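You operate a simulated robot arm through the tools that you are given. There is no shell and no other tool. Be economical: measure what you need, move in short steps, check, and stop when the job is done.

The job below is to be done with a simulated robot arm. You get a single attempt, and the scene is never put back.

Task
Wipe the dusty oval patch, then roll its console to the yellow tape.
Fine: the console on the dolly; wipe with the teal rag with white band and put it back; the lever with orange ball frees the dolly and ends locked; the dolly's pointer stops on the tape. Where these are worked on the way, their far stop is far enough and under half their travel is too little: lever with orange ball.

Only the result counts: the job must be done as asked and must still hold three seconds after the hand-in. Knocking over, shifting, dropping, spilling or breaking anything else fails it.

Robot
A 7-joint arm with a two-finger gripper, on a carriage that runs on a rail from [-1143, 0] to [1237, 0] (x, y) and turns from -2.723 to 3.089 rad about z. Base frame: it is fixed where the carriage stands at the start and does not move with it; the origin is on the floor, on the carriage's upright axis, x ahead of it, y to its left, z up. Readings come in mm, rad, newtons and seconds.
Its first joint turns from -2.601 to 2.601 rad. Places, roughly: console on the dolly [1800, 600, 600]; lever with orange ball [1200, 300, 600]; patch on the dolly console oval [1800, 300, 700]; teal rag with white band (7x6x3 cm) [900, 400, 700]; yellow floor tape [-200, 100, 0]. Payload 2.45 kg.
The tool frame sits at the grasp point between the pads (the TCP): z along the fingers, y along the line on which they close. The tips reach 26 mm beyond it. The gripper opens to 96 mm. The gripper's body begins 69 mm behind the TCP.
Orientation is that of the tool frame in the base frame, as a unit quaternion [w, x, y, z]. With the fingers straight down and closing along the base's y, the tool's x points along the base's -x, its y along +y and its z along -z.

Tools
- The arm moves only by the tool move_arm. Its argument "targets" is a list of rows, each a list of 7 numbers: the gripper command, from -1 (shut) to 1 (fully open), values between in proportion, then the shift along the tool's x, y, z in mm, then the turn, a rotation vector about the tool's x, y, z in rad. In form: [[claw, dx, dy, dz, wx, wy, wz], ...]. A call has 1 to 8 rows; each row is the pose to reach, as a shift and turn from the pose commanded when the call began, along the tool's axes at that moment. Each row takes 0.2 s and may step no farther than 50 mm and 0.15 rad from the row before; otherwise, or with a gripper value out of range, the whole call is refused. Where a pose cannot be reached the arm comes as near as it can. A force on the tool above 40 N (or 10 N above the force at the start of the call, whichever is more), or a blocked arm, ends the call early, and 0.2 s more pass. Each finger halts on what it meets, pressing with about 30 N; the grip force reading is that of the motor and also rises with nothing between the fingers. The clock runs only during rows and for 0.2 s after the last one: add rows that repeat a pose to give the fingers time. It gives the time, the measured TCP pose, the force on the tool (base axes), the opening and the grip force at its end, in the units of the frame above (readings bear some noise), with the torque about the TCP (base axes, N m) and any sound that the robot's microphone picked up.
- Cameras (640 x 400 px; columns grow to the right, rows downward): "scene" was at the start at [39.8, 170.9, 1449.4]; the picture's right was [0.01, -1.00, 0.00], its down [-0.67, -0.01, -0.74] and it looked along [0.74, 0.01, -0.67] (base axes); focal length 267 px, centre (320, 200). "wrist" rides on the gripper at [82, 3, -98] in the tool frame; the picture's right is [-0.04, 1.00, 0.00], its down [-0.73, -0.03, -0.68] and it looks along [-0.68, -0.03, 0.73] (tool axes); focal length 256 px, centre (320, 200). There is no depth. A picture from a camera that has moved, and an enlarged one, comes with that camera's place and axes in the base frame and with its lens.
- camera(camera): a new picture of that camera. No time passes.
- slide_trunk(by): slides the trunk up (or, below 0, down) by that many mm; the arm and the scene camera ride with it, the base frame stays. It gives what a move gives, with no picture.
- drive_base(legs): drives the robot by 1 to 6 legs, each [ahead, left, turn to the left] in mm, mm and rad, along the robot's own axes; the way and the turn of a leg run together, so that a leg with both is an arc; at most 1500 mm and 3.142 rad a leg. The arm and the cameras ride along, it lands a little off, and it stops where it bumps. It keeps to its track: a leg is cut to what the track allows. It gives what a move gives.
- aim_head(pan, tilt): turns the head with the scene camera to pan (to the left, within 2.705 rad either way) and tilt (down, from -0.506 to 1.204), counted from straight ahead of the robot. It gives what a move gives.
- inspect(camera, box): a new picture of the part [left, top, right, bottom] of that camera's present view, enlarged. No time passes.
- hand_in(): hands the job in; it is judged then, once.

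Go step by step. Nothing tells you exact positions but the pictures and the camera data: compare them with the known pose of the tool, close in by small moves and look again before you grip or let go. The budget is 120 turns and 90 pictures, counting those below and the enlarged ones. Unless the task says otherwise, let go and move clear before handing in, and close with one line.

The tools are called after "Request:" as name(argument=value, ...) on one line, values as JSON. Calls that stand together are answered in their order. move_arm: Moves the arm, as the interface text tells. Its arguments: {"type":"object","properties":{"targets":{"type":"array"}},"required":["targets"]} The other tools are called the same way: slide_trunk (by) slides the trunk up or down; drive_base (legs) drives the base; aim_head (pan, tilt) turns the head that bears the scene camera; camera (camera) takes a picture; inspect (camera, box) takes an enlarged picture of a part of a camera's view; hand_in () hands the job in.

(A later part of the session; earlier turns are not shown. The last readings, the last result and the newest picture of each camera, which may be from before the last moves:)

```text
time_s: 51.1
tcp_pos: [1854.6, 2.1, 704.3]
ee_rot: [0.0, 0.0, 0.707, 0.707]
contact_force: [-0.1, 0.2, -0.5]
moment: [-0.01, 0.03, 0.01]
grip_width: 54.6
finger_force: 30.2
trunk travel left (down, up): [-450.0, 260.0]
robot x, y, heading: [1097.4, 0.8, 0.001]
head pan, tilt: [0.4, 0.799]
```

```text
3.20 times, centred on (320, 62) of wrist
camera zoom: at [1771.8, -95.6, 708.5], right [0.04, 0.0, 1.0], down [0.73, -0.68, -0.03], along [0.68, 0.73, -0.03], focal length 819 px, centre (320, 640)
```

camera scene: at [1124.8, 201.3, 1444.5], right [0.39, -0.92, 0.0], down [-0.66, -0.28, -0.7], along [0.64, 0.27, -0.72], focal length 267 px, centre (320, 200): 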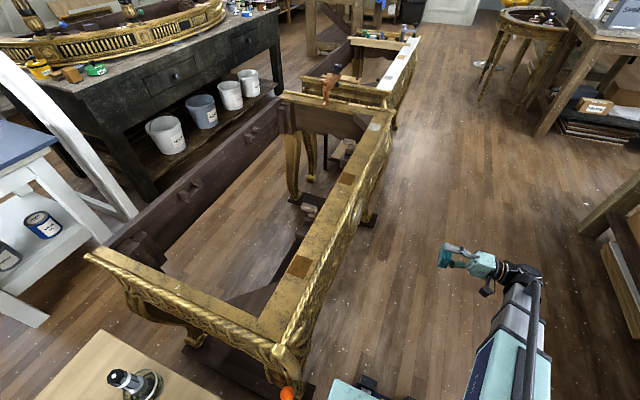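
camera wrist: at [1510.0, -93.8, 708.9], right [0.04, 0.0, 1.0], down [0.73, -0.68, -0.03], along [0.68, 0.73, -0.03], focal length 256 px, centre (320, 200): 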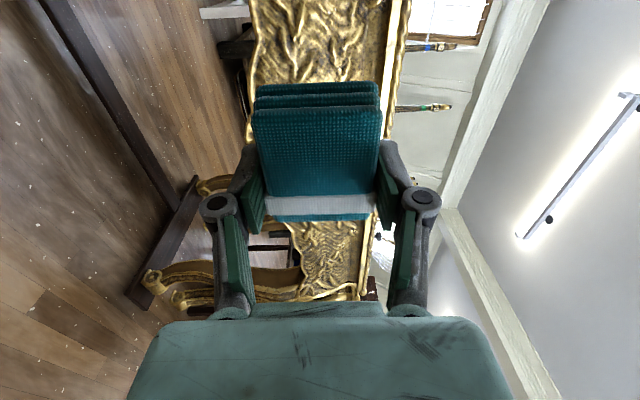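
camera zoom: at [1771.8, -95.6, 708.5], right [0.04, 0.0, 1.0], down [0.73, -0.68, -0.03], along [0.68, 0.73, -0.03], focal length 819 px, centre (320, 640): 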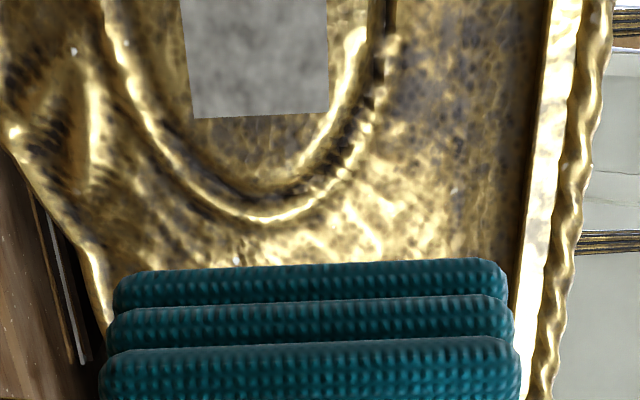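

The patch spans x≈1748–1847 and z≈650–709 on the face near y≈320. I'll centre on it and close in, then feel for contact.

Request:
move_arm(targets=[[-1, 30, -12, 35, 0, 0, 0], [-1, 57, -24, 70, 0, 0, 0], [-1, 57, -24, 115, 0, 0, 0], [-1, 57, -24, 160, 0, 0, 0], [-1, 57, -24, 205, 0, 0, 0], [-1, 57, -24, 245, 0, 0, 0], [-1, 57, -24, 260, 0, 0, 0]])

Request:
camera(camera="wrist")

```text
time_s: 52.8
tcp_pos: [1795.9, 264.1, 679.8]
ee_rot: [0.0, 0.001, 0.707, 0.707]
contact_force: [0.3, 1.1, -0.8]
moment: [-0.02, -0.03, 0.04]
grip_width: 54.8
finger_force: 29.7
trunk travel left (down, up): [-450.0, 260.0]
robot x, y, heading: [1095.9, 0.2, 0.004]
head pan, tilt: [0.4, 0.799]
```

```text
48 pictures are left
camera wrist: at [1714.6, 166.4, 684.0], right [0.04, 0.0, 1.0], down [0.73, -0.68, -0.03], along [0.68, 0.73, -0.03], focal length 256 px, centre (320, 200)
```

wrist: 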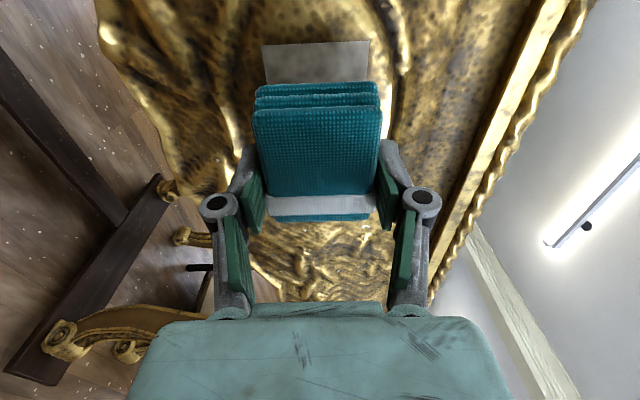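

By parallax the face is at y≈326, so contact should come with the TCP near y=287. I'll press in gently.

Request:
move_arm(targets=[[-1, 0, 0, 8, 0, 0, 0], [-1, 0, 0, 14, 0, 0, 0], [-1, 0, 0, 18, 0, 0, 0], [-1, 0, 0, 21, 0, 0, 0], [-1, 0, 0, 24, 0, 0, 0]])

```text
time_s: 54.0
tcp_pos: [1796.8, 287.4, 679.6]
ee_rot: [0.0, 0.001, 0.707, 0.707]
contact_force: [-1.2, 0.2, -0.2]
moment: [0.02, 0.0, -0.01]
grip_width: 54.6
finger_force: 29.8
trunk travel left (down, up): [-450.0, 260.0]
robot x, y, heading: [1090.3, 2.1, -0.001]
head pan, tilt: [0.4, 0.799]
```

Request:
move_arm(targets=[[-1, 0, 0, 2, 0, 0, 0], [-1, 0, 0, 4, 0, 0, 0], [-1, 0, 0, 6, 0, 0, 0]])

```text
time_s: 54.8
tcp_pos: [1797.5, 294.2, 680.6]
ee_rot: [0.0, 0.0, 0.707, 0.707]
contact_force: [0.5, 0.5, -0.5]
moment: [-0.02, 0.02, 0.01]
grip_width: 54.8
finger_force: 29.9
trunk travel left (down, up): [-450.0, 260.0]
robot x, y, heading: [1090.9, -2.0, 0.003]
head pan, tilt: [0.4, 0.799]
```

Request:
move_arm(targets=[[-1, 0, 0, 2, 0, 0, 0], [-1, 0, 0, 4, 0, 0, 0]])

Request:
inspect(camera="wrist", box=[220, 0, 420, 125])

```text
time_s: 55.4
tcp_pos: [1797.2, 298.2, 679.9]
ee_rot: [0.0, 0.0, 0.707, 0.707]
contact_force: [0.2, 0.1, -1.4]
moment: [0.02, -0.01, 0.01]
grip_width: 54.7
finger_force: 30.4
trunk travel left (down, up): [-450.0, 260.0]
robot x, y, heading: [1096.9, -0.7, -0.002]
head pan, tilt: [0.4, 0.799]
```

```text
3.20 times, centred on (320, 62) of wrist
camera zoom: at [1715.2, 199.8, 684.4], right [0.04, 0.0, 1.0], down [0.73, -0.68, -0.03], along [0.68, 0.73, -0.03], focal length 819 px, centre (320, 640)
```

zoom: 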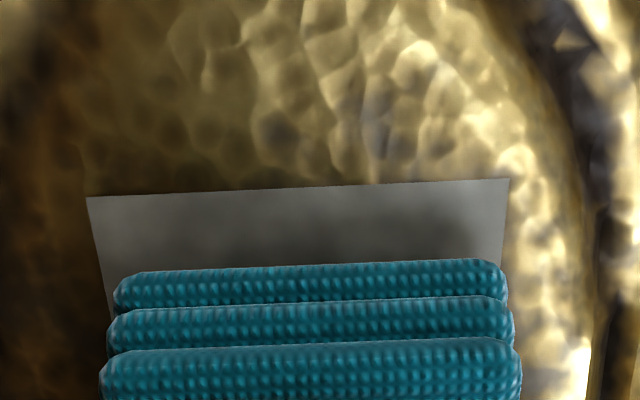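

Request:
move_arm(targets=[[-1, 0, 0, 2, 0, 0, 0], [-1, 0, 0, 4, 0, 0, 0]])

```text
time_s: 56.0
tcp_pos: [1798.1, 301.3, 680.9]
ee_rot: [0.0, 0.0, 0.707, 0.707]
contact_force: [0.3, -0.1, 0.0]
moment: [0.01, 0.02, 0.02]
grip_width: 55.1
finger_force: 30.4
trunk travel left (down, up): [-450.0, 260.0]
robot x, y, heading: [1092.6, -1.1, 0.001]
head pan, tilt: [0.4, 0.799]
```

Request:
move_arm(targets=[[-1, 0, 0, 2, 0, 0, 0], [-1, 0, 0, 4, 0, 0, 0]])

Request:
inspect(camera="wrist", box=[200, 20, 440, 170])

```text
time_s: 56.5
tcp_pos: [1796.8, 303.3, 681.2]
ee_rot: [0.001, 0.001, 0.707, 0.707]
contact_force: [-2.5, -12.4, -1.4]
moment: [-0.07, 0.01, 0.08]
grip_width: 54.8
finger_force: 29.6
trunk travel left (down, up): [-450.0, 260.0]
robot x, y, heading: [1094.9, 1.0, 0.004]
head pan, tilt: [0.4, 0.799]
```

```text
2.67 times, centred on (320, 95) of wrist
camera zoom: at [1714.8, 206.2, 684.5], right [0.04, 0.0, 1.0], down [0.73, -0.68, -0.03], along [0.68, 0.73, -0.03], focal length 683 px, centre (320, 480)
```

zoom: 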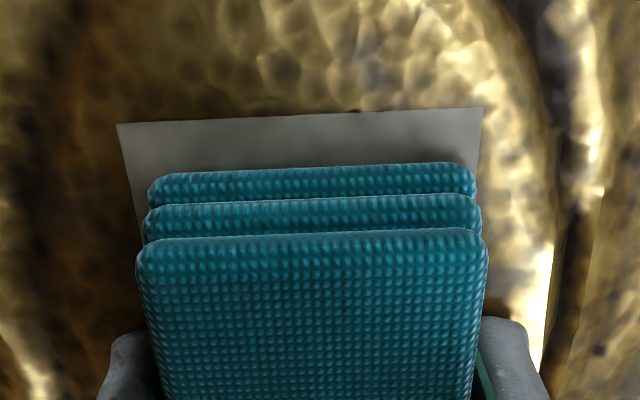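

There is contact at about 12 N. Now I'll wipe with strokes along x, shifted slightly up and down in z.

Request:
move_arm(targets=[[-1, 14, 0, 0, 0, 0, 0], [-1, 28, 0, 0, 0, 0, 0], [-1, 40, 0, 0, 0, 0, 0], [-1, 24, 0, 0, 0, 0, 0], [-1, 8, 0, 0, 0, 0, 0], [-1, -8, 0, 0, 0, 0, 0], [-1, -24, 0, 0, 0, 0, 0], [-1, -40, 0, 0, 0, 0, 0]])

Request:
inspect(camera="wrist", box=[200, 0, 440, 150])

```text
time_s: 58.4
tcp_pos: [1838.2, 305.4, 681.8]
ee_rot: [0.0, 0.001, 0.706, 0.708]
contact_force: [-7.4, -21.6, -0.4]
moment: [0.0, 0.0, 0.3]
grip_width: 54.9
finger_force: 30.0
trunk travel left (down, up): [-450.0, 260.0]
robot x, y, heading: [1098.4, 0.7, 0.002]
head pan, tilt: [0.4, 0.799]
```

```text
2.67 times, centred on (320, 75) of wrist
camera zoom: at [1755.6, 206.5, 684.8], right [0.04, 0.0, 1.0], down [0.73, -0.68, -0.03], along [0.68, 0.73, -0.03], focal length 683 px, centre (320, 533)
```

zoom: 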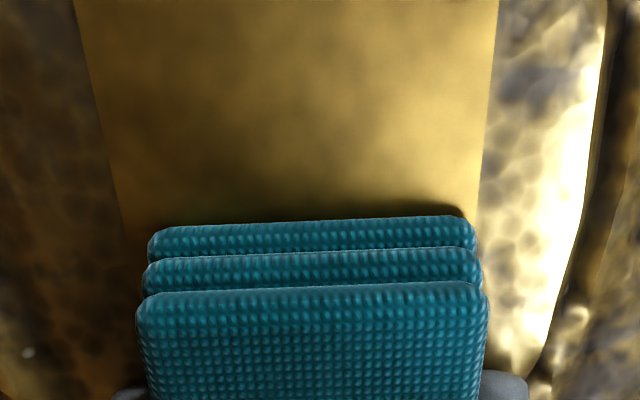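

The patch has turned clean gold where wiped. I'll make two more passes with small vertical offsets.

Request:
move_arm(targets=[[-1, 0, 8, 0, 0, 0, 0], [-1, 16, 8, 0, 0, 0, 0], [-1, 32, 8, 0, 0, 0, 0], [-1, 48, 8, 0, 0, 0, 0], [-1, 64, 8, 0, 0, 0, 0], [-1, 80, 8, 0, 0, 0, 0], [-1, 80, 0, 0, 0, 0, 0], [-1, 80, -8, 0, 0, 0, 0]])

Request:
move_arm(targets=[[-1, -16, 0, 0, 0, 0, 0], [-1, -32, 0, 0, 0, 0, 0], [-1, -48, 0, 0, 0, 0, 0], [-1, -64, 0, 0, 0, 0, 0], [-1, -80, 0, 0, 0, 0, 0], [-1, -80, 0, -40, 0, 0, 0], [-1, -80, 0, -90, 0, 0, 0]])

Request:
inspect(camera="wrist", box=[160, 0, 480, 200])

```text
time_s: 60.1
tcp_pos: [1755.2, 304.3, 673.6]
ee_rot: [0.001, 0.0, 0.706, 0.708]
contact_force: [-2.2, -22.7, 11.7]
moment: [-0.12, -0.06, -0.2]
grip_width: 54.7
finger_force: 29.9
trunk travel left (down, up): [-450.0, 260.0]
robot x, y, heading: [1092.9, -0.0, 0.001]
head pan, tilt: [0.4, 0.799]
```

```text
time_s: 60.5
tcp_pos: [1764.9, 304.7, 672.1]
ee_rot: [-0.001, -0.001, 0.707, 0.707]
contact_force: [1.7, -5.9, 1.3]
moment: [0.07, -0.05, -0.2]
grip_width: 54.6
finger_force: 29.9
trunk travel left (down, up): [-450.0, 260.0]
robot x, y, heading: [1093.3, -1.2, 0.0]
head pan, tilt: [0.4, 0.799]
stopped in row 1: the force on the tool passed its limit at 41 N (the readings are from after the stop); the commanded pose is now the measured one
```

```text
2.00 times, centred on (320, 100) of wrist
camera zoom: at [1684.1, 206.4, 675.9], right [0.04, 0.0, 1.0], down [0.73, -0.68, -0.03], along [0.68, 0.74, -0.03], focal length 512 px, centre (320, 400)
```

zoom: 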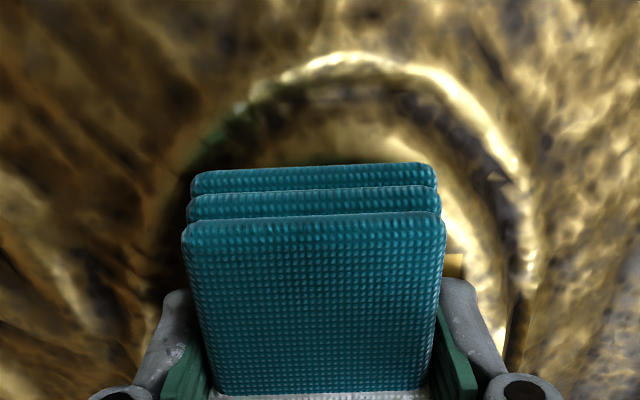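

The stroke snagged once at the force limit but pressure is light again. I'll finish the lower stroke more slowly and back off.

Request:
move_arm(targets=[[-1, -12, 0, 0, 0, 0, 0], [-1, -24, 0, 0, 0, 0, 0], [-1, -36, 0, 0, 0, 0, 0], [-1, -48, 0, 0, 0, 0, 0], [-1, -60, 0, 0, 0, 0, 0], [-1, -70, 0, 0, 0, 0, 0], [-1, -70, 0, -30, 0, 0, 0], [-1, -70, 0, -75, 0, 0, 0]])

Request:
inspect(camera="wrist", box=[160, 0, 480, 200])

```text
time_s: 62.3
tcp_pos: [1835.5, 231.8, 670.3]
ee_rot: [0.0, -0.002, 0.708, 0.707]
contact_force: [0.1, 0.5, 0.1]
moment: [0.01, 0.02, 0.0]
grip_width: 54.9
finger_force: 29.5
trunk travel left (down, up): [-450.0, 260.0]
robot x, y, heading: [1093.7, -0.6, 0.004]
head pan, tilt: [0.4, 0.799]
```

```text
2.00 times, centred on (320, 100) of wrist
camera zoom: at [1753.8, 133.6, 675.9], right [0.04, 0.0, 1.0], down [0.74, -0.68, -0.03], along [0.68, 0.74, -0.03], focal length 512 px, centre (320, 400)
```

zoom: 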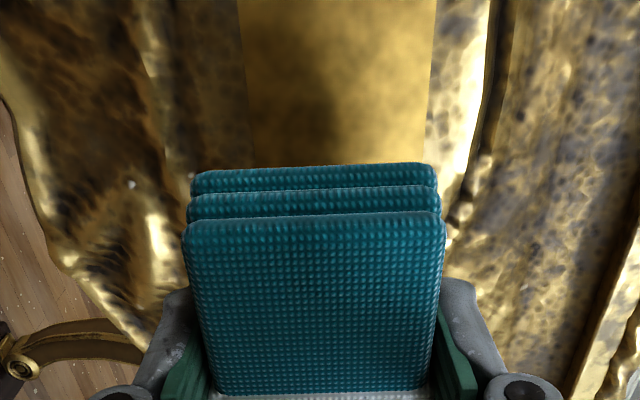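

Request:
move_arm(targets=[[-1, 0, 0, -45, 0, 0, 0], [-1, 0, 6, -90, 0, 0, 0], [-1, 0, 12, -135, 0, 0, 0], [-1, 0, 18, -180, 0, 0, 0], [-1, 0, 24, -225, 0, 0, 0]])

Request:
inspect(camera="wrist", box=[220, 0, 420, 125])

```text
time_s: 63.5
tcp_pos: [1837.2, 4.9, 694.5]
ee_rot: [-0.003, -0.002, 0.707, 0.707]
contact_force: [0.2, 0.4, -0.5]
moment: [0.03, -0.01, 0.0]
grip_width: 54.9
finger_force: 30.1
trunk travel left (down, up): [-450.0, 260.0]
robot x, y, heading: [1094.0, -1.1, 0.001]
head pan, tilt: [0.4, 0.799]
```

```text
3.20 times, centred on (320, 62) of wrist
camera zoom: at [1754.5, -92.9, 700.5], right [0.04, 0.0, 1.0], down [0.74, -0.68, -0.03], along [0.67, 0.74, -0.03], focal length 819 px, centre (320, 640)
```

zoom: 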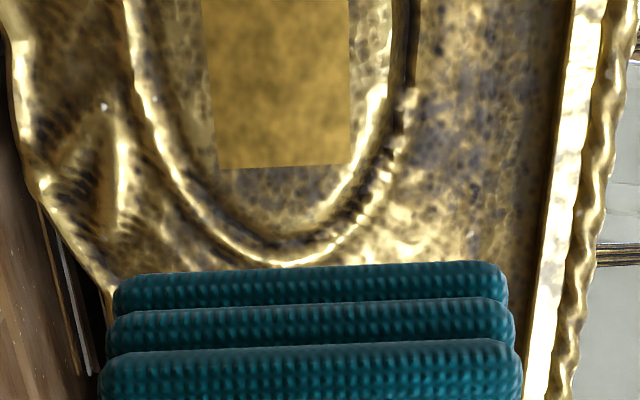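

The patch is clean. I'll turn the tool back down, raise it, and drive back to return the rag.

Request:
move_arm(targets=[[-1, 14, 29, 0, 0.14, 0, 0], [-1, 28, 58, 0, 0.28, 0, 0], [-1, 42, 87, 0, 0.42, 0, 0], [-1, 56, 116, 0, 0.56, 0, 0], [-1, 70, 145, 0, 0.7, 0, 0], [-1, 84, 174, 0, 0.84, 0, 0], [-1, 98, 203, 0, 0.98, 0, 0], [-1, 112, 230, 0, 1.12, 0, 0]])

Request:
move_arm(targets=[[-1, 0, 0, 0, 0.15, 0, 0], [-1, 0, 0, 0, 0.3, 0, 0], [-1, 0, 0, 0, 0.45, 0, 0]])

Request:
drive_base(legs=[[-837, 0, 0]])

```text
time_s: 65.3
tcp_pos: [1724.2, 4.8, 927.5]
ee_rot: [-0.001, -0.001, 0.975, 0.221]
contact_force: [0.9, 0.3, -0.6]
moment: [0.03, -0.02, 0.03]
grip_width: 54.8
finger_force: 30.0
trunk travel left (down, up): [-450.0, 260.0]
robot x, y, heading: [1096.1, -3.2, 0.007]
head pan, tilt: [0.4, 0.799]
```

```text
time_s: 66.1
tcp_pos: [1724.1, 6.0, 926.0]
ee_rot: [0.001, -0.002, 1.0, -0.003]
contact_force: [0.0, 0.0, 0.1]
moment: [0.02, 0.02, -0.02]
grip_width: 54.7
finger_force: 29.7
trunk travel left (down, up): [-450.0, 260.0]
robot x, y, heading: [1094.0, -0.4, 0.001]
head pan, tilt: [0.4, 0.799]
```

```text
time_s: 70.6
tcp_pos: [888.9, 5.5, 925.7]
ee_rot: [-0.001, -0.001, 1.0, 0.0]
contact_force: [1.6, 0.4, 0.6]
moment: [0.0, -0.01, 0.01]
grip_width: 54.5
finger_force: 30.4
trunk travel left (down, up): [-450.0, 260.0]
robot x, y, heading: [257.9, -1.0, 0.004]
head pan, tilt: [0.4, 0.799]
```

Request:
move_arm(targets=[[-1, 0, 47, 0, 0, 0, 0], [-1, 0, 94, 0, 0, 0, 0], [-1, 0, 141, 0, 0, 0, 0], [-1, 0, 188, 0, 0, 0, 0], [-1, 0, 235, 0, 0, 0, 0], [-1, 1, 282, 0, 0, 0, 0], [-1, 2, 329, 0, 0, 0, 0], [-1, 3, 373, 0, 0, 0, 0]])

Request:
move_arm(targets=[[-1, 0, 0, 45, 0, 0, 0], [-1, 0, 0, 90, 0, 0, 0], [-1, 0, 0, 135, 0, 0, 0], [-1, 0, 0, 180, 0, 0, 0], [-1, 0, 0, 200, 0, 0, 0]])

Request:
camera(camera="wrist")

```text
time_s: 72.4
tcp_pos: [884.7, 378.7, 928.0]
ee_rot: [-0.001, 0.0, 1.0, 0.0]
contact_force: [0.0, -0.4, -0.2]
moment: [0.02, 0.01, 0.0]
grip_width: 54.9
finger_force: 30.2
trunk travel left (down, up): [-450.0, 260.0]
robot x, y, heading: [258.6, 1.4, 0.002]
head pan, tilt: [0.4, 0.799]
```

```text
time_s: 73.6
tcp_pos: [884.0, 377.1, 726.5]
ee_rot: [0.0, -0.002, 1.0, 0.0]
contact_force: [0.7, 0.1, -0.4]
moment: [-0.03, -0.01, -0.04]
grip_width: 54.9
finger_force: 30.1
trunk travel left (down, up): [-450.0, 260.0]
robot x, y, heading: [258.5, -4.6, -0.005]
head pan, tilt: [0.4, 0.799]
```

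```text
41 pictures are left
camera wrist: at [802.2, 380.6, 824.9], right [0.04, 1.0, 0.0], down [0.73, -0.03, 0.68], along [0.68, -0.03, -0.73], focal length 256 px, centre (320, 200)
```

wrist: 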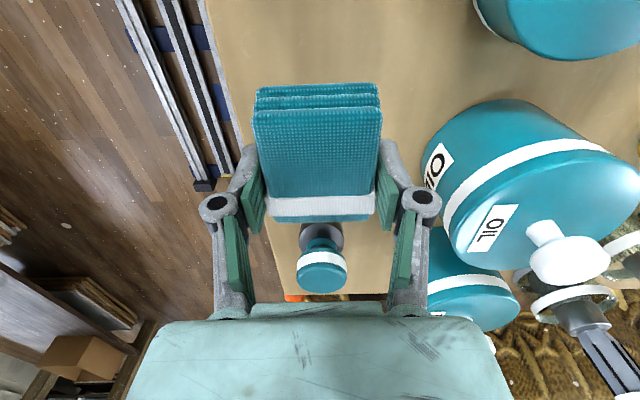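

Request:
move_arm(targets=[[-1, -2, 1, 25, 0, 0, 0], [-1, -2, 1, 38, 0, 0, 0], [-1, -2, 1, 41, 0, 0, 0]])

Request:
camera(camera="wrist")

```text
time_s: 74.4
tcp_pos: [886.0, 378.2, 685.9]
ee_rot: [0.0, -0.001, 1.0, 0.0]
contact_force: [0.6, -0.3, -0.2]
moment: [-0.02, 0.01, -0.02]
grip_width: 55.1
finger_force: 29.7
trunk travel left (down, up): [-450.0, 260.0]
robot x, y, heading: [256.8, 0.3, -0.003]
head pan, tilt: [0.4, 0.799]
```

```text
40 pictures are left
camera wrist: at [804.2, 381.4, 784.2], right [0.04, 1.0, 0.0], down [0.73, -0.03, 0.68], along [0.68, -0.03, -0.73], focal length 256 px, centre (320, 200)
```

wrist: 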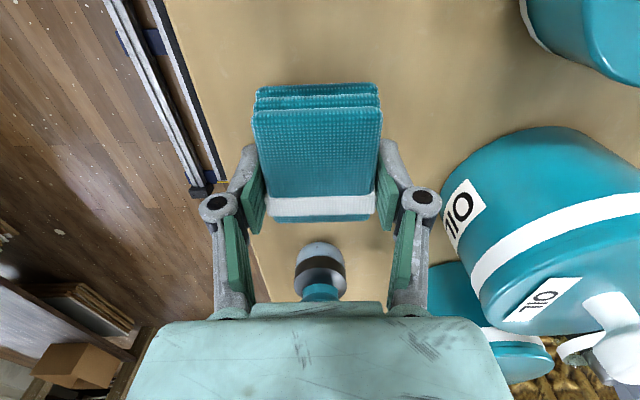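

Request:
move_arm(targets=[[-1, 0, 0, 2, 0, 0, 0], [-1, 0, 0, 3.5, 0, 0, 0]])

```text
time_s: 75.0
tcp_pos: [885.7, 378.3, 684.3]
ee_rot: [0.0, -0.001, 1.0, 0.0]
contact_force: [0.2, -0.2, 21.5]
moment: [-0.06, 0.17, -0.03]
grip_width: 54.8
finger_force: 29.7
trunk travel left (down, up): [-450.0, 260.0]
robot x, y, heading: [257.4, -1.0, 0.004]
head pan, tilt: [0.4, 0.799]
```

The rag is on the bench. I'll open gently and lift away.

Request:
move_arm(targets=[[-1, 0, 0, -1, 0, 0, 0], [0.6, 0, 0, -1, 0, 0, 0], [0.6, 0, 0, -1, 0, 0, 0], [0.6, 0, 0, -40, 0, 0, 0], [0.6, 0, 0, -85, 0, 0, 0], [0.6, 0, 0, -130, 0, 0, 0], [0.6, 0, 0, -175, 0, 0, 0], [0.6, 0, 0, -220, 0, 0, 0]])

Request:
camera(camera="wrist")

```text
time_s: 76.8
tcp_pos: [887.5, 377.9, 901.6]
ee_rot: [-0.001, -0.002, 1.0, 0.0]
contact_force: [0.1, 0.8, 0.0]
moment: [-0.02, 0.03, 0.0]
grip_width: 76.5
finger_force: 0.1
trunk travel left (down, up): [-450.0, 260.0]
robot x, y, heading: [256.2, -1.2, -0.001]
head pan, tilt: [0.4, 0.799]
```

```text
39 pictures are left
camera wrist: at [805.3, 382.0, 1000.6], right [0.04, 1.0, 0.0], down [0.73, -0.03, 0.68], along [0.68, -0.03, -0.73], focal length 256 px, centre (320, 200)
```

wrist: 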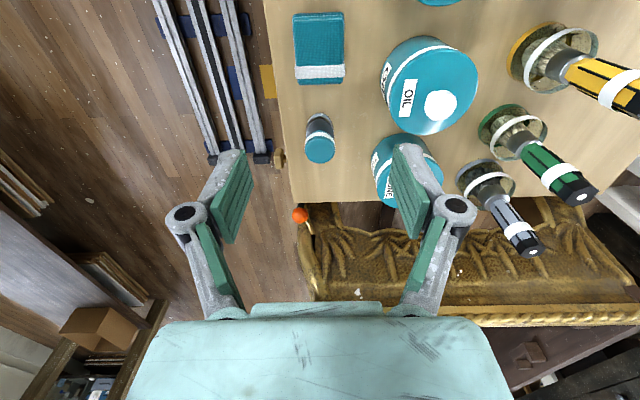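

The rag is back in place. The orange ball is near [1205, 321, 618]. I'll bring the arm over the rail side and look closely at the lever and handle.

Request:
move_arm(targets=[[0.6, 0, -45, 0, 0, 0, -0.12], [0.6, 0, -90, 0, 0, 0, -0.24], [0.6, 0, -135, 0, 0, 0, -0.36], [0.6, 0, -180, 0, 0, 0, -0.48], [0.6, 0, -225, 10, 0, 0, -0.6], [0.6, 0, -270, 30, 0, 0, -0.72], [0.6, 0, -300, 60, 0, 0, -0.84]])

Request:
drive_base(legs=[[200, 0, 0]])

Request:
camera(camera="wrist")

```text
time_s: 78.4
tcp_pos: [885.1, 77.1, 841.5]
ee_rot: [-0.001, -0.409, 0.913, -0.001]
contact_force: [-0.4, 0.8, 0.5]
moment: [-0.04, 0.02, -0.02]
grip_width: 76.9
finger_force: 0.0
trunk travel left (down, up): [-450.0, 260.0]
robot x, y, heading: [257.6, 1.1, -0.003]
head pan, tilt: [0.4, 0.799]
```

```text
time_s: 80.0
tcp_pos: [1085.4, 79.4, 841.4]
ee_rot: [-0.001, -0.409, 0.912, 0.0]
contact_force: [0.1, -0.1, 0.1]
moment: [-0.01, -0.02, -0.01]
grip_width: 76.8
finger_force: 0.0
trunk travel left (down, up): [-450.0, 260.0]
robot x, y, heading: [452.5, -0.1, -0.0]
head pan, tilt: [0.4, 0.799]
```

```text
38 pictures are left
camera wrist: at [1027.4, 19.2, 941.0], right [-0.72, 0.7, 0.0], down [0.51, 0.53, 0.68], along [0.47, 0.49, -0.73], focal length 256 px, centre (320, 200)
```

wrist: 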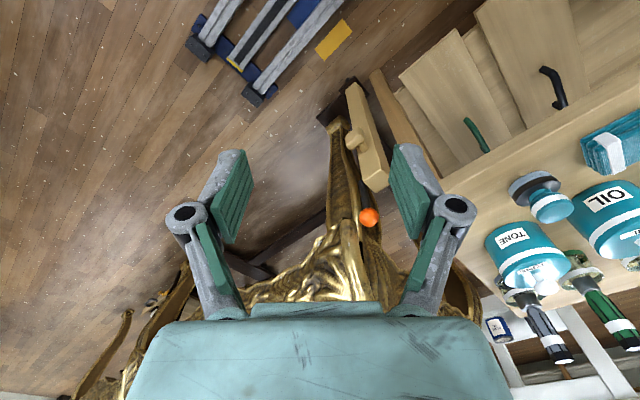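

Request:
inspect(camera="wrist", box=[290, 70, 450, 290])

Request:
aim_head(pan=0.15, tilt=0.8)

Request:
camera(camera="scene")

```text
1.82 times, centred on (370, 180) of wrist
camera zoom: at [1027.4, 19.2, 941.0], right [-0.72, 0.7, 0.0], down [0.51, 0.53, 0.68], along [0.47, 0.49, -0.73], focal length 465 px, centre (229, 236)
```

zoom: 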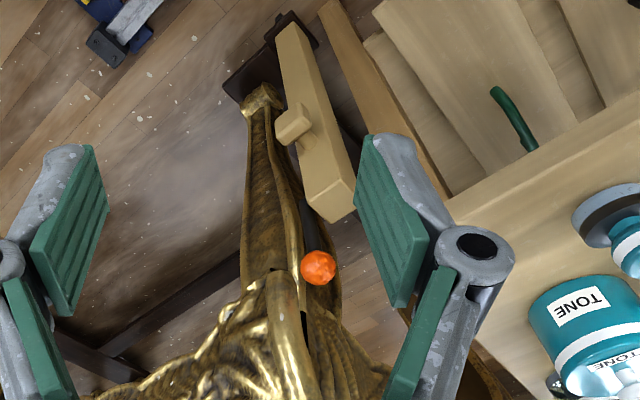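

```text
time_s: 80.8
tcp_pos: [1084.6, 77.9, 842.4]
ee_rot: [-0.001, -0.41, 0.912, 0.0]
contact_force: [0.1, -1.0, 0.5]
moment: [-0.02, 0.0, 0.0]
grip_width: 76.8
finger_force: 0.0
trunk travel left (down, up): [-450.0, 260.0]
robot x, y, heading: [458.9, -0.6, -0.0]
head pan, tilt: [0.15, 0.799]
```

```text
36 pictures are left
camera scene: at [492.1, 182.0, 1444.5], right [0.15, -0.99, 0.0], down [-0.71, -0.11, -0.7], along [0.69, 0.1, -0.72], focal length 267 px, centre (320, 200)
```

scene: 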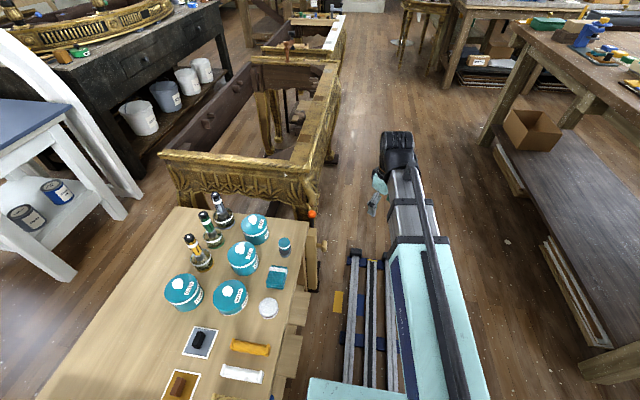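

Request:
inspect(camera="scene", box=[270, 190, 366, 300])

Request:
slide_trunk(by=-250)

Request:
camera(camera="wrist")

```text
3.64 times, centred on (318, 245) of scene
camera zoom: at [492.1, 182.0, 1444.5], right [0.15, -0.99, 0.0], down [-0.71, -0.11, -0.7], along [0.69, 0.1, -0.72], focal length 971 px, centre (327, 36)
```

zoom: 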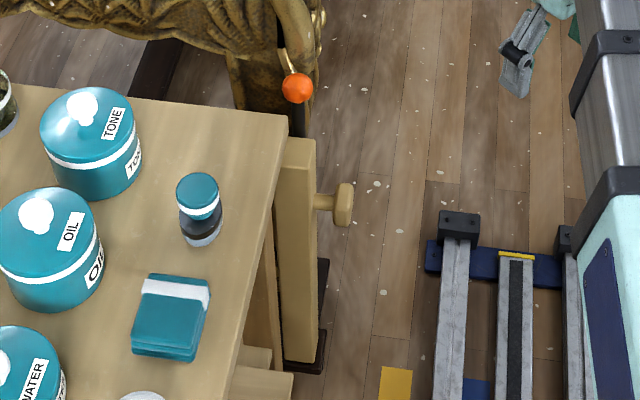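

```text
time_s: 83.3
tcp_pos: [1085.5, 78.7, 591.6]
ee_rot: [0.0, -0.41, 0.912, -0.001]
contact_force: [-0.1, -0.2, 0.6]
moment: [0.0, -0.02, 0.01]
grip_width: 77.1
finger_force: 0.0
trunk travel left (down, up): [-200.0, 510.0]
robot x, y, heading: [452.5, 2.4, 0.001]
head pan, tilt: [0.15, 0.799]
```

```text
34 pictures are left
camera wrist: at [1027.5, 19.2, 691.0], right [-0.72, 0.7, 0.0], down [0.51, 0.53, 0.68], along [0.47, 0.49, -0.73], focal length 256 px, centre (320, 200)
```

wrist: 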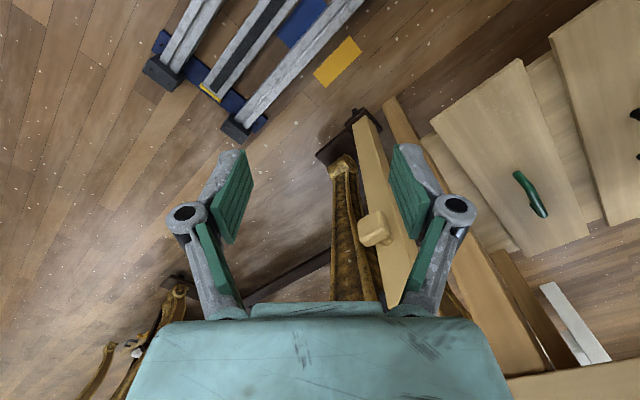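

The lever is a short stem from a black pivot near [1241, 345, 648] to the ball near [1200, 322, 618]. I'll bring the wrist camera closer to it.

Request:
slide_trunk(by=150)

Request:
move_arm(targets=[[0.6, -34, 12, 0, 0, 0, -0.134], [0.6, -68, 24, 0, 0, 0, -0.267], [0.6, -101, 35, 0, 0, 0, -0.4]])

Request:
camera(camera="wrist")

Request:
inspect(camera="wrist", box=[220, 120, 420, 300])

```text
time_s: 85.1
tcp_pos: [1085.0, 76.8, 742.2]
ee_rot: [-0.001, -0.409, 0.912, -0.001]
contact_force: [-0.6, -0.3, -0.3]
moment: [0.03, -0.01, -0.02]
grip_width: 76.7
finger_force: 0.1
trunk travel left (down, up): [-350.0, 360.0]
robot x, y, heading: [454.8, 1.5, -0.004]
head pan, tilt: [0.15, 0.799]
```

```text
time_s: 85.9
tcp_pos: [1126.1, 176.1, 742.0]
ee_rot: [0.0, -0.582, 0.813, 0.0]
contact_force: [-0.2, -1.2, -0.2]
moment: [-0.01, 0.01, -0.03]
grip_width: 76.6
finger_force: 0.1
trunk travel left (down, up): [-350.0, 360.0]
robot x, y, heading: [456.8, -0.4, 0.003]
head pan, tilt: [0.15, 0.799]
```

```text
33 pictures are left
camera wrist: at [1096.8, 99.7, 840.8], right [-0.93, 0.36, 0.0], down [0.26, 0.69, 0.68], along [0.24, 0.63, -0.73], focal length 256 px, centre (320, 200)
```

wrist: 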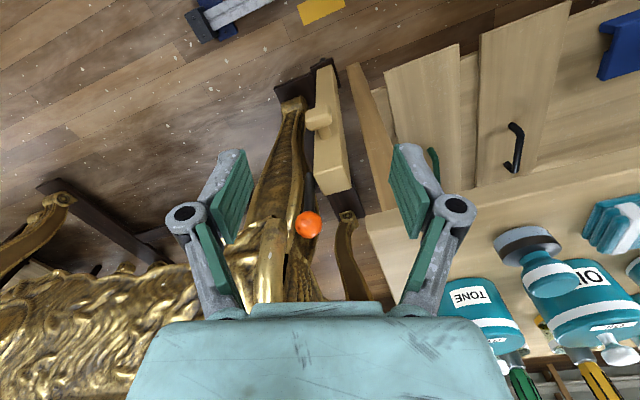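

```text
2.22 times, centred on (320, 210) of wrist
camera zoom: at [1096.8, 99.7, 840.8], right [-0.93, 0.36, 0.0], down [0.26, 0.69, 0.68], along [0.24, 0.63, -0.73], focal length 569 px, centre (320, 178)
```

zoom: 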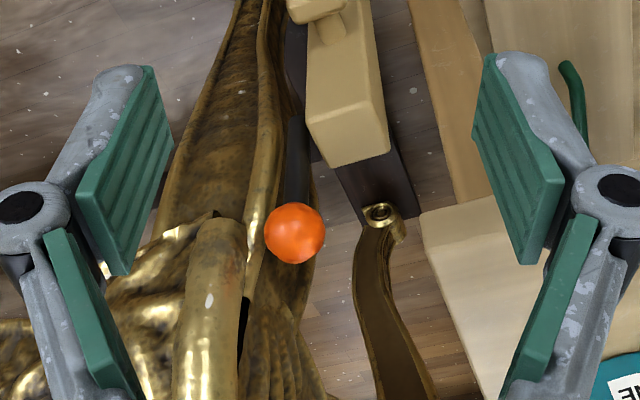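

Request:
inspect(camera="wrist", box=[270, 180, 350, 260])

Request:
inspect(camera="scene", box=[290, 180, 340, 230])

```text
5.00 times, centred on (310, 220) of wrist
camera zoom: at [1096.8, 99.7, 840.8], right [-0.93, 0.36, 0.0], down [0.26, 0.69, 0.68], along [0.24, 0.63, -0.73], focal length 1280 px, centre (370, 100)
```

zoom: 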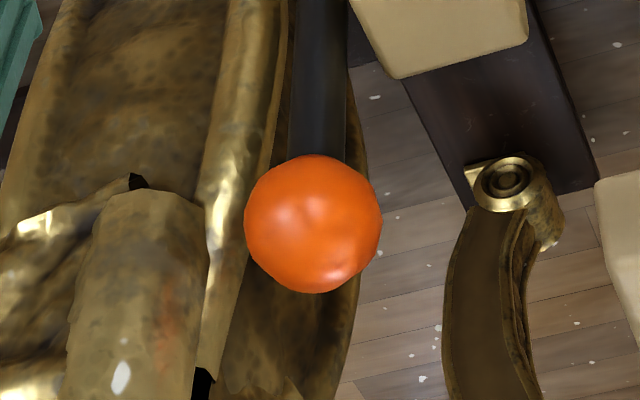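

```text
8.00 times, centred on (315, 205) of scene
camera zoom: at [492.1, 181.5, 1344.6], right [0.15, -0.99, 0.0], down [-0.71, -0.11, -0.7], along [0.69, 0.1, -0.72], focal length 2136 px, centre (360, 160)
```

zoom: 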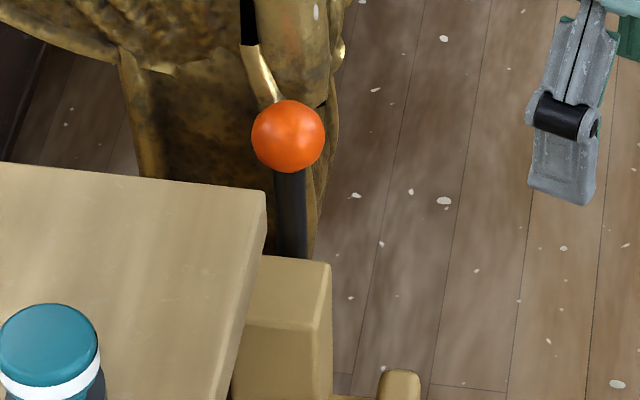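

The lever is an upright black rod topped by the orange ball, just behind the wooden post. I'll drop the wrist on the -y side to see its base and which way it swings.

Request:
move_arm(targets=[[0.6, 29, -36, 0, 0, 0, -0.11], [0.6, 58, -72, 0, 0, 0, -0.22], [0.6, 86, -107, 0, 0, 0, -0.33]])

Request:
slide_trunk(by=-300)

Request:
camera(camera="wrist")

```text
time_s: 86.7
tcp_pos: [1200.6, 58.3, 742.2]
ee_rot: [0.001, 0.708, -0.706, 0.0]
contact_force: [-0.3, 0.0, -0.1]
moment: [-0.04, -0.02, 0.0]
grip_width: 76.5
finger_force: 0.2
trunk travel left (down, up): [-350.0, 360.0]
robot x, y, heading: [455.6, -2.3, 0.001]
head pan, tilt: [0.15, 0.799]
```

```text
time_s: 89.7
tcp_pos: [1200.6, 58.5, 443.3]
ee_rot: [0.0, 0.708, -0.706, 0.001]
contact_force: [0.3, 0.8, -0.3]
moment: [-0.02, 0.01, -0.03]
grip_width: 76.7
finger_force: 0.1
trunk travel left (down, up): [-50.0, 660.0]
robot x, y, heading: [452.6, -0.8, 0.002]
head pan, tilt: [0.15, 0.799]
```

```text
29 pictures are left
camera wrist: at [1196.3, -22.3, 541.3], right [-1.0, 0.04, 0.0], down [0.03, 0.73, 0.68], along [0.03, 0.68, -0.73], focal length 256 px, centre (320, 200)
```

wrist: 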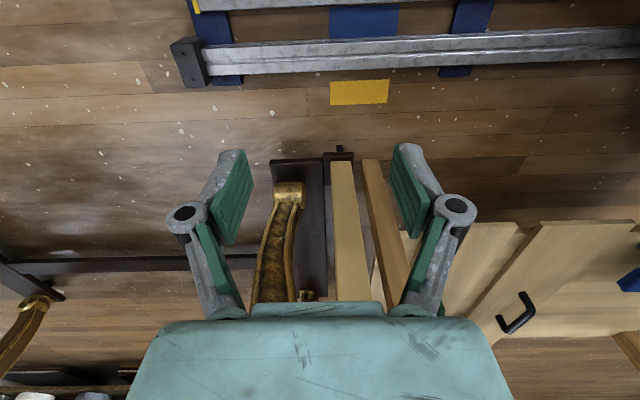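

The black pointer tip at about [1171, 275] points in -y at the tape (y≈155–204), so the dolly rolls about 90 mm in -y. The lever likely swings along y, so I'll rise and straddle its ball from above with the fingers closing along y.

Request:
slide_trunk(by=330)

Request:
move_arm(targets=[[0.6, -10, 0, 0, 0, 0, 0.15], [0.6, -20, 0, 0, 0, 0, 0.3], [0.6, -35, 0, 0, 0, 0, 0.45], [0.6, -50, 0, 0, 0, 0, 0.6], [0.6, -70, 0, 0, 0, 0, 0.75], [0.6, -90, 0, 0, 0, 0, 0.9], [0.6, -110, 0, 0, 0, 0, 1.05], [0.6, -130, 0, 0, 0, 0, 1.2]])

Request:
move_arm(targets=[[0.6, 0, 0, 0, 0, 0, 0.125], [0.6, 0, 0, 0, 0, 0, 0.25], [0.6, 0, 0, 0, 0, 0, 0.372]])

```text
time_s: 92.9
tcp_pos: [1201.1, 60.5, 772.2]
ee_rot: [-0.001, 0.708, -0.706, -0.001]
contact_force: [0.2, -0.4, -0.3]
moment: [-0.01, 0.0, 0.02]
grip_width: 76.8
finger_force: 0.0
trunk travel left (down, up): [-380.0, 330.0]
robot x, y, heading: [453.7, -2.0, -0.002]
head pan, tilt: [0.15, 0.799]
```

```text
time_s: 94.7
tcp_pos: [1198.8, 190.0, 772.0]
ee_rot: [0.001, -0.184, 0.983, 0.0]
contact_force: [-0.1, -0.6, -0.3]
moment: [0.0, 0.0, 0.02]
grip_width: 77.1
finger_force: 0.0
trunk travel left (down, up): [-380.0, 330.0]
robot x, y, heading: [458.1, -1.6, 0.0]
head pan, tilt: [0.15, 0.799]
```

```text
time_s: 95.5
tcp_pos: [1199.9, 187.9, 771.8]
ee_rot: [-0.001, 0.0, 1.0, 0.0]
contact_force: [0.9, -0.1, 0.0]
moment: [0.04, -0.03, -0.01]
grip_width: 76.8
finger_force: 0.0
trunk travel left (down, up): [-380.0, 330.0]
robot x, y, heading: [453.1, 3.3, -0.001]
head pan, tilt: [0.15, 0.799]
```

Request:
move_arm(targets=[[0.6, 0, 45, -10, 0, 0, 0], [0.6, 0, 90, -10, 0, 0, 0], [0.6, 0, 134, -10, 0, 0, 0]])

Request:
camera(camera="wrist")

Request:
camera(camera="scene")

```text
time_s: 96.3
tcp_pos: [1200.6, 323.8, 781.5]
ee_rot: [0.0, 0.001, 1.0, 0.0]
contact_force: [-0.5, 0.4, 0.0]
moment: [0.04, -0.05, 0.01]
grip_width: 76.7
finger_force: 0.1
trunk travel left (down, up): [-380.0, 330.0]
robot x, y, heading: [452.5, 0.6, 0.001]
head pan, tilt: [0.15, 0.799]
```

```text
28 pictures are left
camera wrist: at [1118.1, 326.4, 880.8], right [0.04, 1.0, 0.0], down [0.73, -0.03, 0.68], along [0.68, -0.03, -0.73], focal length 256 px, centre (320, 200)
```

wrist: 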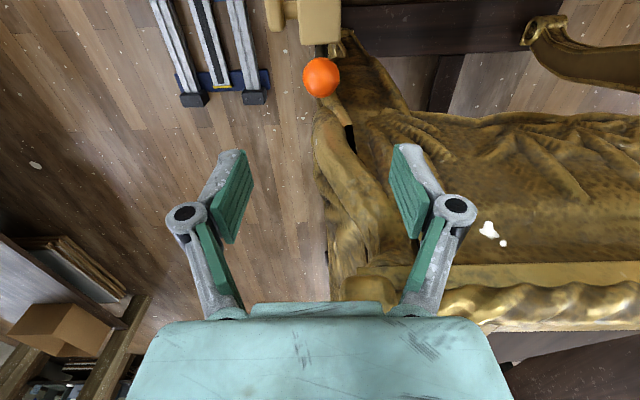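

```text
27 pictures are left
camera scene: at [492.2, 181.4, 1374.6], right [0.15, -0.99, 0.0], down [-0.71, -0.11, -0.7], along [0.69, 0.1, -0.72], focal length 267 px, centre (320, 200)
```

scene: 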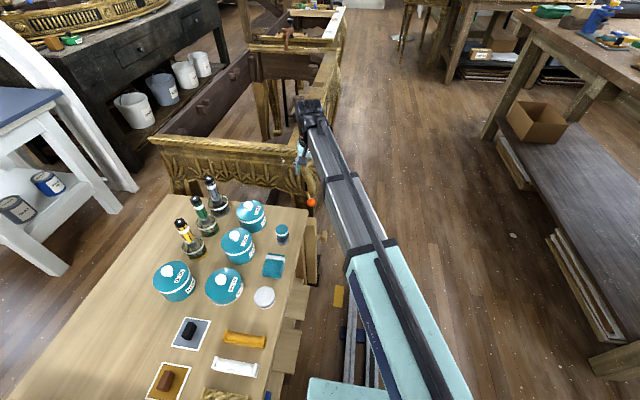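

The ball is confirmed at [1200, 324, 618], and the console's top corner at about [1245, 350, 815] is close. I'll tilt the tool back 0.35 rad for clearance and straddle the ball.

Request:
move_arm(targets=[[0.25, 0, 0, 0, 0, -0.12, 0], [0.25, 0, 0, 0, 0, -0.24, 0], [0.25, 0, 0, 0, 0, -0.35, 0]])

Request:
move_arm(targets=[[0.25, 14, 0, 37, 0, 0, 0], [0.25, 27, 0, 75, 0, 0, 0], [0.25, 38, 0, 105, 0, 0, 0]])

Request:
camera(camera="wrist")

```text
time_s: 97.1
tcp_pos: [1200.3, 322.7, 782.4]
ee_rot: [0.174, 0.0, 0.985, 0.0]
contact_force: [-1.0, 0.3, 0.5]
moment: [-0.03, -0.01, 0.0]
grip_width: 60.0
finger_force: 0.1
trunk travel left (down, up): [-380.0, 330.0]
robot x, y, heading: [458.2, -1.5, -0.003]
head pan, tilt: [0.15, 0.799]
```

```text
time_s: 97.9
tcp_pos: [1200.1, 322.4, 669.7]
ee_rot: [0.173, 0.0, 0.985, 0.0]
contact_force: [0.4, 0.3, -0.2]
moment: [0.02, 0.02, 0.0]
grip_width: 59.9
finger_force: 0.0
trunk travel left (down, up): [-380.0, 330.0]
robot x, y, heading: [455.5, 0.5, -0.001]
head pan, tilt: [0.15, 0.799]
```

```text
26 pictures are left
camera wrist: at [1088.3, 326.1, 735.2], right [0.04, 1.0, 0.01], down [0.46, -0.03, 0.89], along [0.89, -0.03, -0.46], focal length 256 px, centre (320, 200)
```

wrist: 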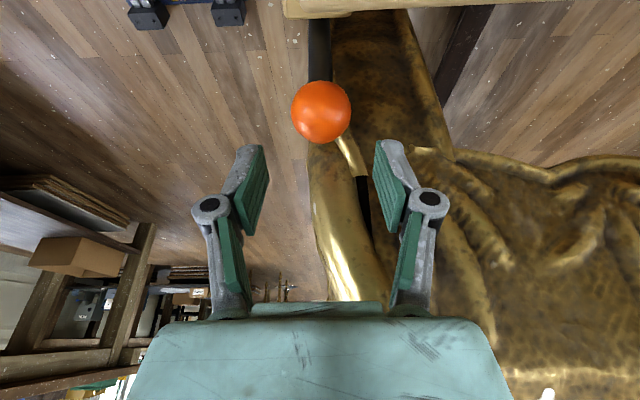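

Request:
move_arm(targets=[[0.25, 7, 1, 19, 0, 0, 0], [0.25, 14, 1, 38, 0, 0, 0]])

Request:
camera(camera="wrist")

```text
time_s: 98.5
tcp_pos: [1199.2, 323.2, 630.2]
ee_rot: [0.174, 0.0, 0.985, 0.001]
contact_force: [-0.2, 0.2, 0.5]
moment: [0.01, 0.0, 0.01]
grip_width: 59.9
finger_force: 0.0
trunk travel left (down, up): [-380.0, 330.0]
robot x, y, heading: [457.0, -0.6, 0.001]
head pan, tilt: [0.15, 0.799]
```

```text
25 pictures are left
camera wrist: at [1088.5, 327.5, 694.8], right [0.04, 1.0, 0.01], down [0.46, -0.03, 0.89], along [0.89, -0.03, -0.46], focal length 256 px, centre (320, 200)
```

wrist: 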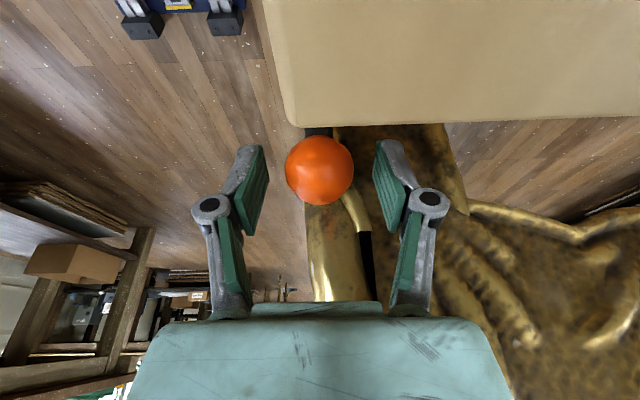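

The ball is between the fingers. I'll test by pushing it in -y.

Request:
move_arm(targets=[[0.25, 0, -10, 0, 0, 0, 0], [0.25, 0, -16, 0, 0, 0, 0], [0.25, 0, -22, 0, 0, 0, 0], [0.25, 0, -28, 0, 0, 0, 0], [0.25, 0, -34, 0, 0, 0, 0], [0.25, 0, -40, 0, 0, 0, 0]])

Request:
camera(camera="wrist")

```text
time_s: 99.9
tcp_pos: [1199.6, 283.6, 630.6]
ee_rot: [0.173, -0.001, 0.985, 0.0]
contact_force: [-0.1, -0.3, -0.1]
moment: [-0.02, 0.03, -0.03]
grip_width: 60.1
finger_force: 0.0
trunk travel left (down, up): [-380.0, 330.0]
robot x, y, heading: [457.7, 0.7, 0.003]
head pan, tilt: [0.15, 0.799]
```

```text
24 pictures are left
camera wrist: at [1088.9, 286.8, 695.0], right [0.04, 1.0, 0.01], down [0.46, -0.03, 0.89], along [0.89, -0.03, -0.46], focal length 256 px, centre (320, 200)
```

wrist: 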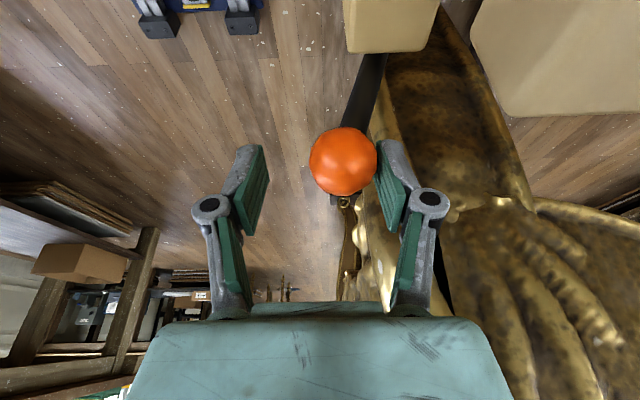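

The lever swings freely toward -y, with its pivot near z≈530 and a radius of ~88 mm. I'll follow the arc until it meets its stop.

Request:
move_arm(targets=[[0.25, 2, -10, 5, 0, 0, 0], [0.25, 4, -20, 11, 0, 0, 0], [0.25, 5.5, -26, 15, 0, 0, 0], [0.25, 7, -32.5, 20, 0, 0, 0], [0.25, 9, -38, 25, 0, 0, 0], [0.25, 11, -43.5, 30, 0, 0, 0]])

Request:
camera(camera="wrist")

```text
time_s: 101.3
tcp_pos: [1198.5, 240.5, 597.8]
ee_rot: [0.174, 0.001, 0.985, -0.001]
contact_force: [-0.1, -0.3, 1.0]
moment: [-0.01, -0.01, -0.01]
grip_width: 60.0
finger_force: 0.1
trunk travel left (down, up): [-380.0, 330.0]
robot x, y, heading: [454.6, -1.4, -0.006]
head pan, tilt: [0.15, 0.799]
```

```text
23 pictures are left
camera wrist: at [1088.5, 243.6, 663.2], right [0.04, 1.0, 0.01], down [0.46, -0.03, 0.89], along [0.89, -0.03, -0.46], focal length 256 px, centre (320, 200)
```

wrist: 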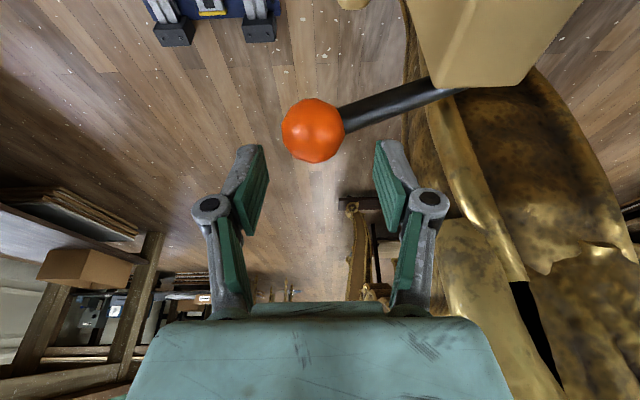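

The lever has snapped over to about 69°. I'll check it's at its far stop by nudging further.

Request:
move_arm(targets=[[0.25, 5, 0, 12, 0, 0, 0], [0.25, 9, -6, 25, 0, 0, 0], [0.25, 9, -14, 25, 0, 0, 0], [0.25, 9, -18, 25, 0, 0, 0], [0.25, 9, -22, 25, 0, 0, 0], [0.25, 9, -26, 25, 0, 0, 0]])

Request:
camera(camera="wrist")

```text
time_s: 102.7
tcp_pos: [1199.3, 213.9, 571.1]
ee_rot: [0.174, -0.001, 0.985, -0.002]
contact_force: [-0.2, 1.8, 4.1]
moment: [0.12, 0.02, 0.02]
grip_width: 65.3
finger_force: 1.5
trunk travel left (down, up): [-380.0, 330.0]
robot x, y, heading: [456.5, -1.7, 0.001]
head pan, tilt: [0.15, 0.799]
```

```text
22 pictures are left
camera wrist: at [1088.5, 217.1, 636.2], right [0.04, 1.0, 0.01], down [0.46, -0.03, 0.89], along [0.89, -0.03, -0.46], focal length 256 px, centre (320, 200)
```

wrist: 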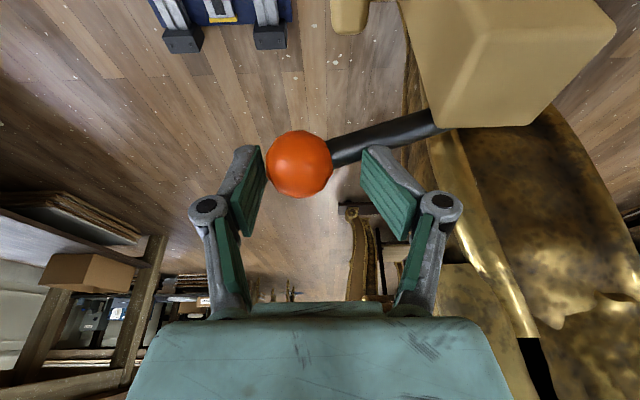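

The rod is against its stop, and the dolly has already followed ~30 mm toward -y, so it is free. I'll pull a bit more this way and then check the pointer with the scene camera.

Request:
move_arm(targets=[[0.25, 0, -5, 0, 0, 0, 0], [0.25, 0, -10, 0, 0, 0, 0], [0.25, 0, -15, 0, 0, 0, 0], [0.25, 0, -20, 0, 0, 0, 0], [0.25, 0, -25, 0, 0, 0, 0], [0.25, 0, -30, 0, 0, 0, 0]])

Request:
aim_head(pan=0.1, tilt=0.95)

Request:
inspect(camera="scene", box=[260, 150, 400, 290])

```text
time_s: 104.1
tcp_pos: [1199.4, 185.1, 572.7]
ee_rot: [0.173, 0.0, 0.985, -0.001]
contact_force: [-5.2, 2.8, 5.7]
moment: [0.16, 0.1, 0.12]
grip_width: 66.9
finger_force: 2.9
trunk travel left (down, up): [-380.0, 330.0]
robot x, y, heading: [456.5, 1.1, 0.002]
head pan, tilt: [0.15, 0.799]
```

```text
time_s: 104.8
tcp_pos: [1198.6, 184.3, 571.6]
ee_rot: [0.174, 0.0, 0.985, 0.0]
contact_force: [-3.2, 1.6, 4.5]
moment: [0.15, 0.06, 0.04]
grip_width: 65.6
finger_force: 2.1
trunk travel left (down, up): [-380.0, 330.0]
robot x, y, heading: [455.2, -2.5, -0.002]
head pan, tilt: [0.099, 0.949]
```

```text
2.86 times, centred on (330, 220) of scene
camera zoom: at [484.2, 177.1, 1363.0], right [0.1, -0.99, 0.0], down [-0.81, -0.08, -0.58], along [0.58, 0.06, -0.81], focal length 763 px, centre (291, 143)
```

zoom: 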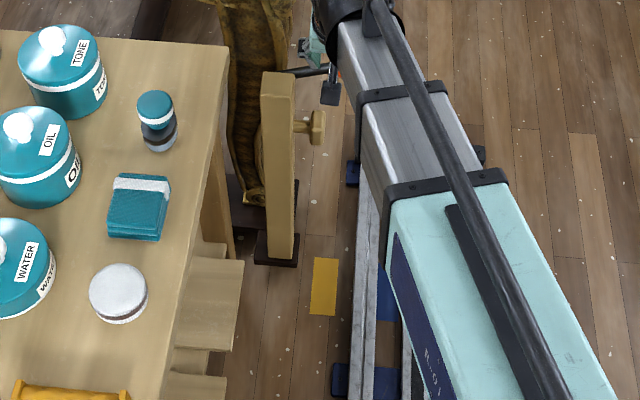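

Request:
inspect(camera="scene", box=[305, 200, 355, 250])

```text
8.00 times, centred on (330, 225) of scene
camera zoom: at [484.2, 177.1, 1363.0], right [0.1, -0.99, 0.0], down [-0.81, -0.08, -0.58], along [0.58, 0.06, -0.81], focal length 2136 px, centre (240, 0)
```

zoom: 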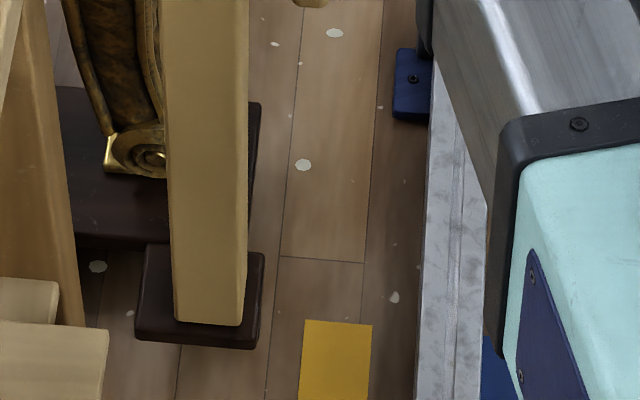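

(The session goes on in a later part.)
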